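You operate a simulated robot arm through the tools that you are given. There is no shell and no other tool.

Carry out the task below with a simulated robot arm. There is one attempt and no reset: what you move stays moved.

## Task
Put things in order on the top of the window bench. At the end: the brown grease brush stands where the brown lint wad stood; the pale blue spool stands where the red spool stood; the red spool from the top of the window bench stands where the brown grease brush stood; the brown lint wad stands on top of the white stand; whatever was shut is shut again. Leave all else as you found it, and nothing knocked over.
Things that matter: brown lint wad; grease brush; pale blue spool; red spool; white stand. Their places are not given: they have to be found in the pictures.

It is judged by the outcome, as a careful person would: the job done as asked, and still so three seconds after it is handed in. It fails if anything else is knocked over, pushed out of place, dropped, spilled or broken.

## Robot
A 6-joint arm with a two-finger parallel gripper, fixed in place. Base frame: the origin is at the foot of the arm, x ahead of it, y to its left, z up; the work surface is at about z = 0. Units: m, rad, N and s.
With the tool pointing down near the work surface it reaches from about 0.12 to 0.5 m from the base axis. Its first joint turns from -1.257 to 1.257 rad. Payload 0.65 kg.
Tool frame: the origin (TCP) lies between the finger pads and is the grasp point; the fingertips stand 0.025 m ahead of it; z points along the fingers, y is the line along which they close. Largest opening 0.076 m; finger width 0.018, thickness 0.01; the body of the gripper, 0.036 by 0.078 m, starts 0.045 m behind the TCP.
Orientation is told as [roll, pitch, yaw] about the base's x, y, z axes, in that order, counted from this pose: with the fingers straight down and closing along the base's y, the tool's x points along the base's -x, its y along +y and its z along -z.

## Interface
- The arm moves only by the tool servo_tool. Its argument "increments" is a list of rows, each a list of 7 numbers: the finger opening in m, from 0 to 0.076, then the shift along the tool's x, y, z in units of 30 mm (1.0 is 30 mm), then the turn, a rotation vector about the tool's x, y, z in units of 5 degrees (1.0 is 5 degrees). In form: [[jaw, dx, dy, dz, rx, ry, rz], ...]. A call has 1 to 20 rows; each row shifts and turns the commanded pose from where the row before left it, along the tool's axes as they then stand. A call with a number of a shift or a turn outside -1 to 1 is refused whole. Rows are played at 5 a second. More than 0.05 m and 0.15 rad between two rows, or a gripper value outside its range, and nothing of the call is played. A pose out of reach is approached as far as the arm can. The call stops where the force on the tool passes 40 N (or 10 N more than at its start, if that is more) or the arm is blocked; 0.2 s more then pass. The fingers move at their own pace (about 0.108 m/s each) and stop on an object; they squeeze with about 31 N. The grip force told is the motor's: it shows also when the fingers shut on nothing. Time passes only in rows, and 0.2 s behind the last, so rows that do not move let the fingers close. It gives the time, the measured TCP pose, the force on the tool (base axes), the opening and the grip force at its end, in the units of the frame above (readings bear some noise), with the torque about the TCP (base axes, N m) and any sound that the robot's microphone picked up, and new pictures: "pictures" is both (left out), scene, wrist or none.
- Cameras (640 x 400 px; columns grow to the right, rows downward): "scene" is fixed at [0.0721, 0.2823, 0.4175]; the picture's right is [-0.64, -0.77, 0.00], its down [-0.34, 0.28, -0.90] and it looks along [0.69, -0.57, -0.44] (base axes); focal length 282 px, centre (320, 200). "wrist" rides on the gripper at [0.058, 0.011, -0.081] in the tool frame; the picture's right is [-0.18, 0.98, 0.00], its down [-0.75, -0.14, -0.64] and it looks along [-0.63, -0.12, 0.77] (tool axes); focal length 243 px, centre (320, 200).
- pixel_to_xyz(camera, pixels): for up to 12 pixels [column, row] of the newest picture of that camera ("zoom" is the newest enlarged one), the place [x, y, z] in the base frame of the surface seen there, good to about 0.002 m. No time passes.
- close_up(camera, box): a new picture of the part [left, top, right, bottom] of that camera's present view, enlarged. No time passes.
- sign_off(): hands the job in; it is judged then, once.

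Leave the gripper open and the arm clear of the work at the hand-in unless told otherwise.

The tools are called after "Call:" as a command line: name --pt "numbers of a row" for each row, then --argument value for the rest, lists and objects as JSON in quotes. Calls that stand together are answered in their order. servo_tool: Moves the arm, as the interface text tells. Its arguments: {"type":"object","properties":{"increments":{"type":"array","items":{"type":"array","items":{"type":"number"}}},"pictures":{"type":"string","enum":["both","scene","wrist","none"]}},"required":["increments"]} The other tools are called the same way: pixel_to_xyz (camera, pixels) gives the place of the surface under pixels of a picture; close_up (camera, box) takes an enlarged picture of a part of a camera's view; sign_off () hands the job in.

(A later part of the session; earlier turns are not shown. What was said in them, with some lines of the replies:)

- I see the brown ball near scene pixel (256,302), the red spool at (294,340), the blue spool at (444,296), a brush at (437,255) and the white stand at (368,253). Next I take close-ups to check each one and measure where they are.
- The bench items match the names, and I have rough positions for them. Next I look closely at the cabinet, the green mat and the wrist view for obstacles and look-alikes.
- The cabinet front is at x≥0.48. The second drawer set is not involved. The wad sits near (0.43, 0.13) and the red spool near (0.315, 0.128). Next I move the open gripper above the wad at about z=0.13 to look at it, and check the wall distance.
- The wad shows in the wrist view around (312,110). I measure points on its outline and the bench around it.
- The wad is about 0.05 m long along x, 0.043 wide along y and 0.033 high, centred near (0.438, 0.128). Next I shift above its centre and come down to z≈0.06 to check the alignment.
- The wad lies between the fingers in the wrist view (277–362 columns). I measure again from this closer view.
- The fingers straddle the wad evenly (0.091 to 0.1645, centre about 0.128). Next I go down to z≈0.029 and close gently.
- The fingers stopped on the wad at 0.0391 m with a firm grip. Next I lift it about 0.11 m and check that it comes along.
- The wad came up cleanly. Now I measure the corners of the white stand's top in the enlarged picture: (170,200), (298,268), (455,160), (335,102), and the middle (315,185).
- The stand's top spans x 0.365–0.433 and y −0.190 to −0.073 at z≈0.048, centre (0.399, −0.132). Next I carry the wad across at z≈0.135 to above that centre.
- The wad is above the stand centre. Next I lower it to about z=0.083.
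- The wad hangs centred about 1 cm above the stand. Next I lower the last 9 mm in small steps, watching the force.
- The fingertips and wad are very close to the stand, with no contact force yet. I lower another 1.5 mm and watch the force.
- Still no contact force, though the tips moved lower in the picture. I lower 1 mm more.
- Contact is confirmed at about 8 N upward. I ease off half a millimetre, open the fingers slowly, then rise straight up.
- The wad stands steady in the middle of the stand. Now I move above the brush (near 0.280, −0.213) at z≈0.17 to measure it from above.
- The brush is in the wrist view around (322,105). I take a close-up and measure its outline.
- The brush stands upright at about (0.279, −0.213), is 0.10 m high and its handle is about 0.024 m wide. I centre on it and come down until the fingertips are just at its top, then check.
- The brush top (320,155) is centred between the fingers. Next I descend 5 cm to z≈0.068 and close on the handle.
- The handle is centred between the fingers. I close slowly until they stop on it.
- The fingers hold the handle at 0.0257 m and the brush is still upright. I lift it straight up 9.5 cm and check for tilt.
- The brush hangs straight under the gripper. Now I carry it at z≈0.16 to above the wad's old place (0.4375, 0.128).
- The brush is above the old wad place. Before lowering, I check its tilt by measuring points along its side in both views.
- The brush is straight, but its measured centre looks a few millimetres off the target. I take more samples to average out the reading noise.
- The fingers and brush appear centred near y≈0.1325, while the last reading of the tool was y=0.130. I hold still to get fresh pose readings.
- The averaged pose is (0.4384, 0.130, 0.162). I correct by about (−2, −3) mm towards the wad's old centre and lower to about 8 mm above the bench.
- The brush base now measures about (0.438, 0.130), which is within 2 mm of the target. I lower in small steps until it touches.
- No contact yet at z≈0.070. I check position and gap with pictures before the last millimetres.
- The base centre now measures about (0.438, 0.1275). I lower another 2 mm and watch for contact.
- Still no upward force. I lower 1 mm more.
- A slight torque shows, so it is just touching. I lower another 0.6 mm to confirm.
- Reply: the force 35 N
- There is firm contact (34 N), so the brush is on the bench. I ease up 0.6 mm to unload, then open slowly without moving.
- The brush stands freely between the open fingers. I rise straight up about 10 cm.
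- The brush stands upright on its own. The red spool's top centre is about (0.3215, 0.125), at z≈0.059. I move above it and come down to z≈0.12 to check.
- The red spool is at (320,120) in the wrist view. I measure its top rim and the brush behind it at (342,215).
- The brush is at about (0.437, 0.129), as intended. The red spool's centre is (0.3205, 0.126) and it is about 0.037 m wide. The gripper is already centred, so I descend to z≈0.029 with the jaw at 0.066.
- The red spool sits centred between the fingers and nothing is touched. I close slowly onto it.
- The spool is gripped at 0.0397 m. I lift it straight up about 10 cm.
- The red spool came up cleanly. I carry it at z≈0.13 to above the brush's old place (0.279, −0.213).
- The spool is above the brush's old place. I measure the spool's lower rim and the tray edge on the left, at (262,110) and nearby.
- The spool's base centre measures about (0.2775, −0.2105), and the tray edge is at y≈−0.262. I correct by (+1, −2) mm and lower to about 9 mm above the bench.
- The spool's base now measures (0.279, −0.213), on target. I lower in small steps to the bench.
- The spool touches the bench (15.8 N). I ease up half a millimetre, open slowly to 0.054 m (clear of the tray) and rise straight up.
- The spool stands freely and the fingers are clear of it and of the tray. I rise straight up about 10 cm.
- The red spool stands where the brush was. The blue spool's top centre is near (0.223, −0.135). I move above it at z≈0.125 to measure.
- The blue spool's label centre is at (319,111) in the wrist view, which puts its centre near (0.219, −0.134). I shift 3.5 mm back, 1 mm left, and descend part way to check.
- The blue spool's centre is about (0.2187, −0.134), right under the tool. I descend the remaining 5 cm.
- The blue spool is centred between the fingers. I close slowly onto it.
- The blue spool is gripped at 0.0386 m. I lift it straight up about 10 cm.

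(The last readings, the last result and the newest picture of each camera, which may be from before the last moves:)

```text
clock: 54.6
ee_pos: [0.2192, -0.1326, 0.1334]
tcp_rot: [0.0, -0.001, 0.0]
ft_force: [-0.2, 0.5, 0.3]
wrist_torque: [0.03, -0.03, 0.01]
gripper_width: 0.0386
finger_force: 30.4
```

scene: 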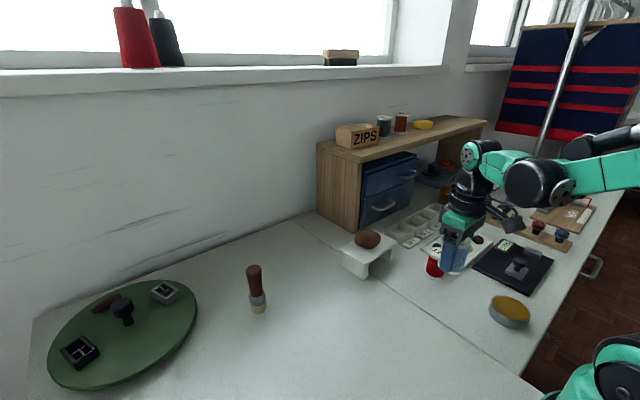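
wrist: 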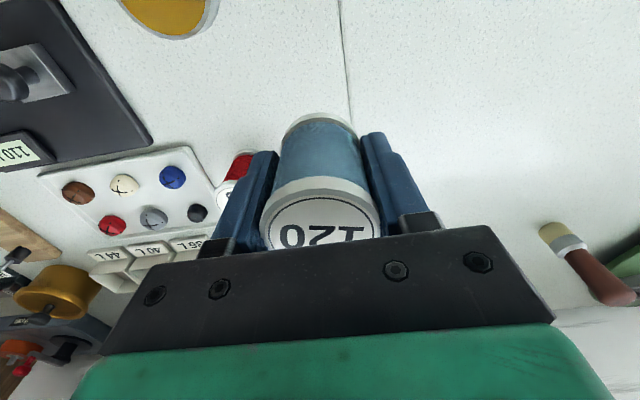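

The blue spool came up cleanly. I carry it to above the red spool's old place (0.3205, 0.126).

Call:
servo_tool --pt "0.03 -0.24 0.6 0 0 0 0" --pt "0.03 -0.35 0.9 0 0 0 0" --pt "0.03 -0.35 0.9 0 0 0 0" --pt "0.03 -0.35 0.9 0 0 0 0" --pt "0.03 -0.35 0.9 0 0 0 0" --pt "0.03 -0.35 0.9 0 0 0 0" --pt "0.03 -0.35 0.9 0 0 0 0" --pt "0.03 -0.35 0.9 0 0 0 0" --pt "0.03 -0.35 0.9 0 0 0 0" --pt "0.03 -0.36 0.86 0 0 0 0" --pt "0.03 0 0 0 0 0 0" --pictures "both"

Call:
pixel_to_xyz --camera "wrist" --pixels '[[320, 118], [320, 118], [320, 121], [290, 125], [350, 125], [293, 123], [347, 123], [320, 130], [320, 140], [320, 150], [295, 140], [350, 140]]'

```text
clock: 57.0
ee_pos: [0.3216, 0.1267, 0.1329]
tcp_rot: [-0.002, 0.0, 0.001]
ft_force: [-0.2, -0.6, -0.5]
wrist_torque: [0.02, -0.01, 0.03]
gripper_width: 0.0387
finger_force: 31.0
```

scene: 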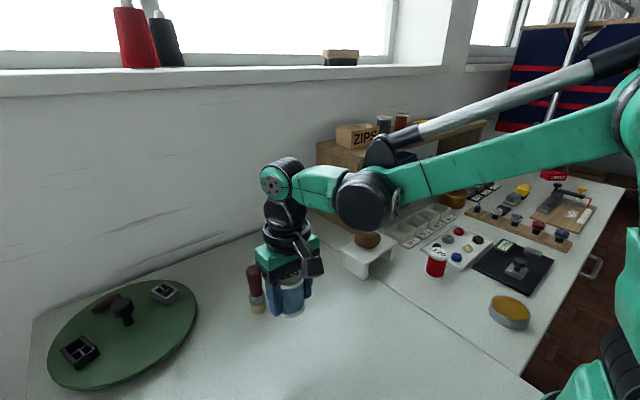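
wrist: 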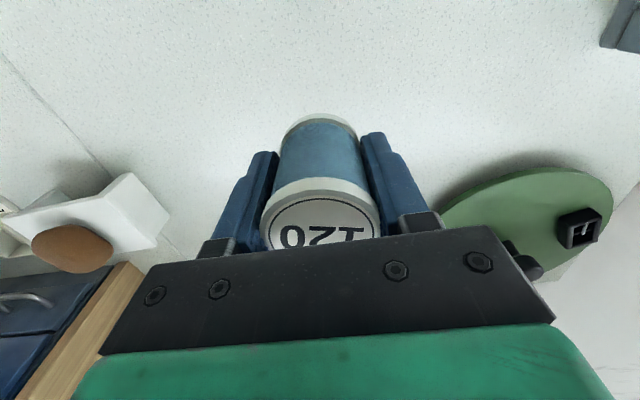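

```text
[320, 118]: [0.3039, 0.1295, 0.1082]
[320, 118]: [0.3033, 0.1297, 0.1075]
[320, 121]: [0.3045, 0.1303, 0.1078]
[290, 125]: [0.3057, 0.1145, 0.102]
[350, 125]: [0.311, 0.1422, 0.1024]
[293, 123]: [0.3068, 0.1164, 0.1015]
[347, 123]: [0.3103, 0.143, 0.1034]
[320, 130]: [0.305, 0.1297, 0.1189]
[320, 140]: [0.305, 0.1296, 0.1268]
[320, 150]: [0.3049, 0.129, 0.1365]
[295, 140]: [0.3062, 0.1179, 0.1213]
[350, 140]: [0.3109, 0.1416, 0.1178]
```

The blue spool's base measures about (0.3225, 0.128), against the red spool's original centre of about (0.3205, 0.1265). I correct by (−1.5, −1) mm and lower to about 9 mm above the bench.

Call:
servo_tool --pt "0.03 0.05 -0.035 0.4 0 0 0" --pt "0.03 0 0 0.7 0 0 0" --pt "0.03 0 0 0.7 0 0 0" --pt "0.03 0 0 0.7 0 0 0" --pt "0.03 0 0 0.58 0 0 0" --pt "0.03 0 0 0 0 0 0" --pictures "both"

Call:
close_up --camera "scene" --box '[230, 250, 340, 380]'

Call:
pixel_to_xyz --camera "wrist" --pixels '[[320, 118], [320, 118], [320, 121], [290, 125], [350, 125], [293, 123], [347, 123], [320, 130], [320, 140], [320, 150], [295, 140], [350, 140]]'

```text
clock: 58.4
ee_pos: [0.3197, 0.1232, 0.0416]
tcp_rot: [0.001, 0.0, 0.001]
ft_force: [-0.1, -0.2, 0.1]
wrist_torque: [-0.01, 0.01, 0.03]
gripper_width: 0.0386
finger_force: 31.4
```

scene: 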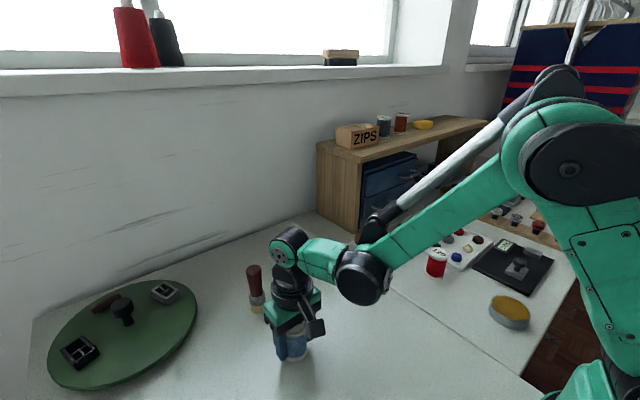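
wrist: 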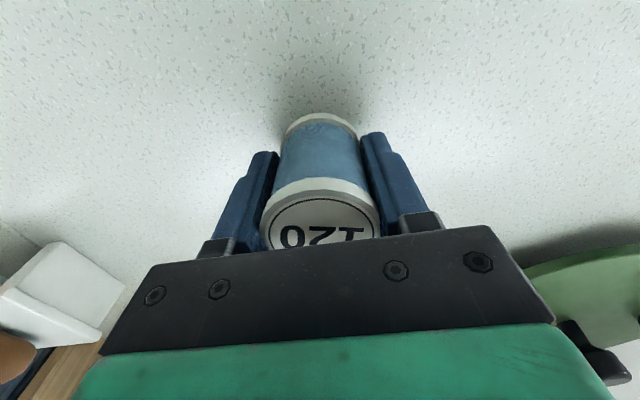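

```text
3.08 times, centred on (285, 315) of scene
```

zoom: 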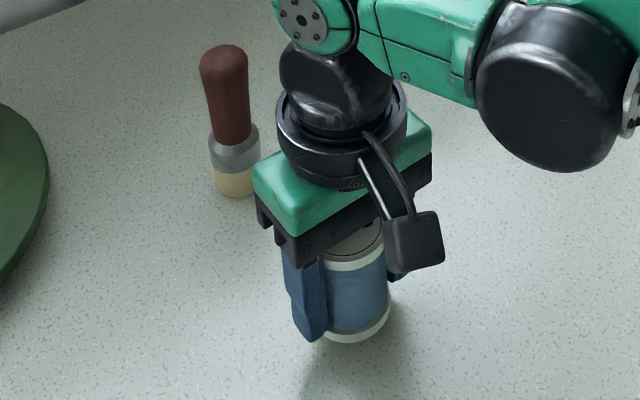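

```text
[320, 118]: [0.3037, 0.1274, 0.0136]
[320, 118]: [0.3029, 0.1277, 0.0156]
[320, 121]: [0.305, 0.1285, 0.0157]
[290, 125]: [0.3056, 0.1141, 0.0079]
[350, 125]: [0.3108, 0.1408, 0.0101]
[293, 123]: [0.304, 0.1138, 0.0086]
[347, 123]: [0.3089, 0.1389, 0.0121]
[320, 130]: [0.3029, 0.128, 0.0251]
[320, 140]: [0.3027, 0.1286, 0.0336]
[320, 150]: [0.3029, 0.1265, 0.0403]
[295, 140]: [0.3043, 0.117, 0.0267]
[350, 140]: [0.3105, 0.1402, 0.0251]
```

The base measures about (0.322, 0.127), a good match. I lower in small steps to the bench.

Call:
servo_tool --pt "0.03 0.02 0 0.1 0 0 0" --pt "0.03 0 0 0.1 0 0 0" --pt "0.03 0 0 0.06 0 0 0" --pt "0.03 0 0 0 0 0 0" --pictures "none"

Call:
servo_tool --pt "0.03 0 0 0.03 0 0 0" --pt "0.03 0 0 0 0 0 0" --pictures "none"

```text
clock: 59.4
ee_pos: [0.3199, 0.1249, 0.0334]
tcp_rot: [-0.001, 0.001, 0.0]
ft_force: [-0.3, 0.3, -0.4]
wrist_torque: [-0.01, 0.0, 0.03]
gripper_width: 0.0389
finger_force: 31.7
```

```text
clock: 60.0
ee_pos: [0.3184, 0.1253, 0.031]
tcp_rot: [-0.001, 0.0, 0.0]
ft_force: [0.2, -0.2, -0.5]
wrist_torque: [0.0, 0.0, 0.0]
gripper_width: 0.0387
finger_force: 30.6
```

No contact yet at z≈0.031. I lower another 0.8 mm at a time.

Call:
servo_tool --pt "0.03 0 0 0.025 0 0 0" --pt "0.03 0 0 0 0 0 0" --pictures "none"

```text
clock: 60.6
ee_pos: [0.3182, 0.1252, 0.0306]
tcp_rot: [-0.001, 0.0, 0.0]
ft_force: [0.6, -1.5, 8.7]
wrist_torque: [-0.02, -0.03, 0.03]
gripper_width: 0.0384
finger_force: 31.1
```

Contact shows at 8.7 N. I ease up slightly, open slowly without moving, and look.

Call:
servo_tool --pt "0.03 0 0 -0.01 0 0 0" --pt "0.03 0 0 0 0 0 0" --pt "0.04 0 0 0 0 0 0" --pt "0.043 0 0 0 0 0 0" --pt "0.05 0 0 0 0 0 0" --pt "0.06 0 0 0 0 0 0" --pt "0.06 0 0 0 0 0 0" --pictures "both"

```text
clock: 62.2
ee_pos: [0.3194, 0.1253, 0.0312]
tcp_rot: [-0.001, 0.0, 0.0]
ft_force: [-0.5, -0.7, -0.1]
wrist_torque: [0.0, -0.03, 0.02]
gripper_width: 0.0597
finger_force: 0.1
```

scene: 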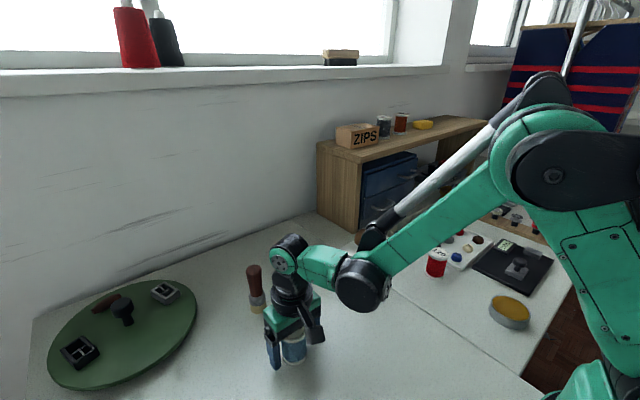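
wrist: 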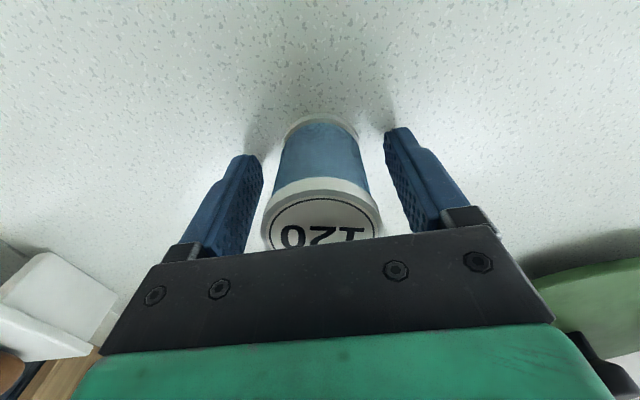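

The blue spool stands freely between the open fingers. I rise straight up 12 cm, then check everything.

Call:
servo_tool --pt "0.062 0 0 -0.4 0 0 0" --pt "0.062 0 0 -0.8 0 0 0" --pt "0.062 0 0 -0.9 0 0 0" --pt "0.062 0 0 -0.9 0 0 0" --pt "0.062 0 0 -0.9 0 0 0" --pt "0.062 0 0 -0.9 0 0 0" --pt "0.062 0 0 0 0 0 0" --pictures "both"

```text
clock: 63.8
ee_pos: [0.3171, 0.1252, 0.175]
tcp_rot: [0.0, 0.001, 0.002]
ft_force: [-0.3, -0.3, 0.5]
wrist_torque: [0.0, -0.03, 0.0]
gripper_width: 0.0621
finger_force: 0.0
```

scene: 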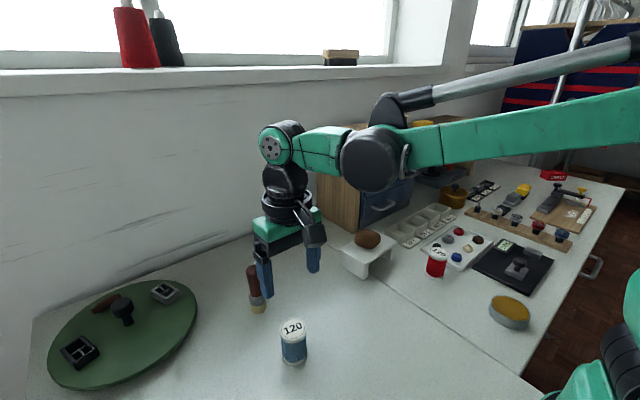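
wrist: 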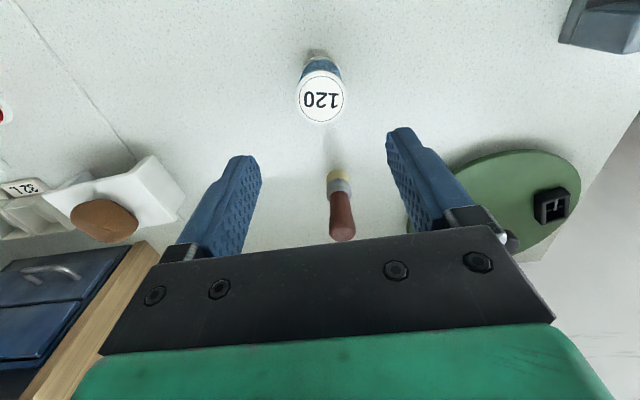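

All four items are in place. I raise the arm and park it at its starting pose with the gripper open.

Call:
servo_tool --pt "0.076 0 0 -0.8 0 0 0" --pt "0.076 0 0 -0.8 0 0 0" --pt "0.076 0.32 -0.82 -0.36 0 0 0" --pt "0.076 0.32 -0.82 -0.36 0 0 0" --pt "0.076 0.32 -0.82 -0.36 0 0 0" --pt "0.076 0.32 -0.82 -0.36 0 0 0" --pt "0.076 0.32 -0.82 -0.36 0 0 0" --pt "0.076 0.32 -0.82 -0.36 0 0 0" --pt "0.076 0.32 -0.82 -0.36 0 0 0" --pt "0.076 0.32 -0.82 -0.36 0 0 0" --pt "0.076 0 0 0 0 0 0" --pictures "both"

Call:
close_up --camera "scene" --box '[220, 200, 540, 380]'

Call:
pixel_to_xyz --camera "scene" --pixels '[[293, 328], [282, 328], [305, 328], [294, 335], [294, 362], [284, 356], [305, 356], [257, 308], [254, 270], [437, 252], [436, 276], [368, 236]]'

```text
clock: 66.2
ee_pos: [0.2427, -0.0725, 0.3055]
tcp_rot: [-0.001, 0.0, 0.0]
ft_force: [0.3, 0.3, 0.1]
wrist_torque: [0.01, -0.04, -0.02]
gripper_width: 0.076
finger_force: 0.1
```

scene: 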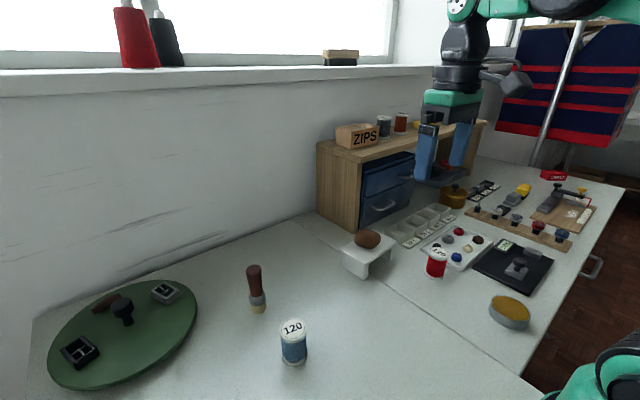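
wrist: 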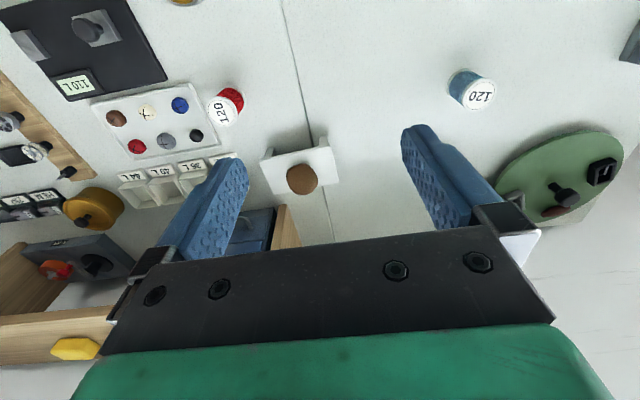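

```text
2.00 times, centred on (380, 290) of scene
```

zoom: 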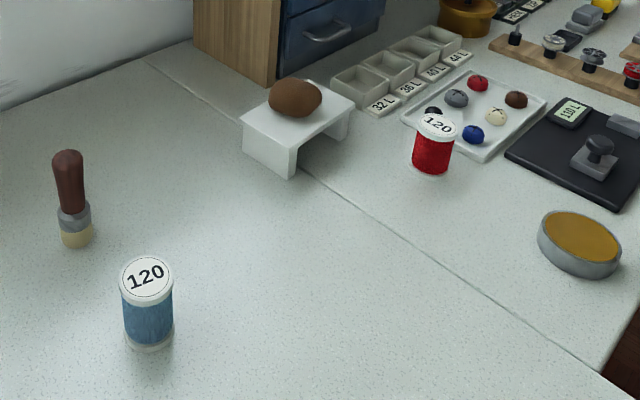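

```text
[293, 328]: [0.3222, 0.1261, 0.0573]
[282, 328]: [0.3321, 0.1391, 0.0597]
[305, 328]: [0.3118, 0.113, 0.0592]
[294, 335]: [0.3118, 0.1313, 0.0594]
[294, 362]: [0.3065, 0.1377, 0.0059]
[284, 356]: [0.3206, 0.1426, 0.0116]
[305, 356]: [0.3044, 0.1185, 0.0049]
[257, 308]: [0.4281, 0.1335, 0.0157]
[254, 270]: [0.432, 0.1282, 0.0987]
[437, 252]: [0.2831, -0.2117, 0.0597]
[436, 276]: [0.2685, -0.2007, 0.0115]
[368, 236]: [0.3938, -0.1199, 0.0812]
```

The final picture shows the following:
- The brush stands at the wad's old place, about (0.438, 0.128).
- The blue spool stands where the red one stood, and its measured points match the red spool's to within about 2 mm.
- The red spool stands at the brush's old place, about (0.279, −0.213).
- The wad rests on the white stand.
- Nothing else in view has moved or tipped, the drawers look unchanged, and the open gripper is parked clear of the work.

I hand the job in.

Call:
sign_off

```text
The job is handed in.
```

I moved all four things as asked and handed the job in; the result of the judging was not shown to me.

- **Brown lint wad:** it rests in the middle of the white stand's top.
- **Brown grease brush:** it stands upright where the lint wad stood, within about 2 mm by my measurements.
- **Red spool:** it stands where the brush stood, clear of the button tray.
- **Pale blue spool:** it stands where the red spool stood; its measured points match the red spool's to within about 2 mm.

I opened nothing, so nothing needed shutting again, and the drawers look as they did at the start. In the final pictures nothing else had moved or tipped. The arm is back near its starting pose with the gripper open.
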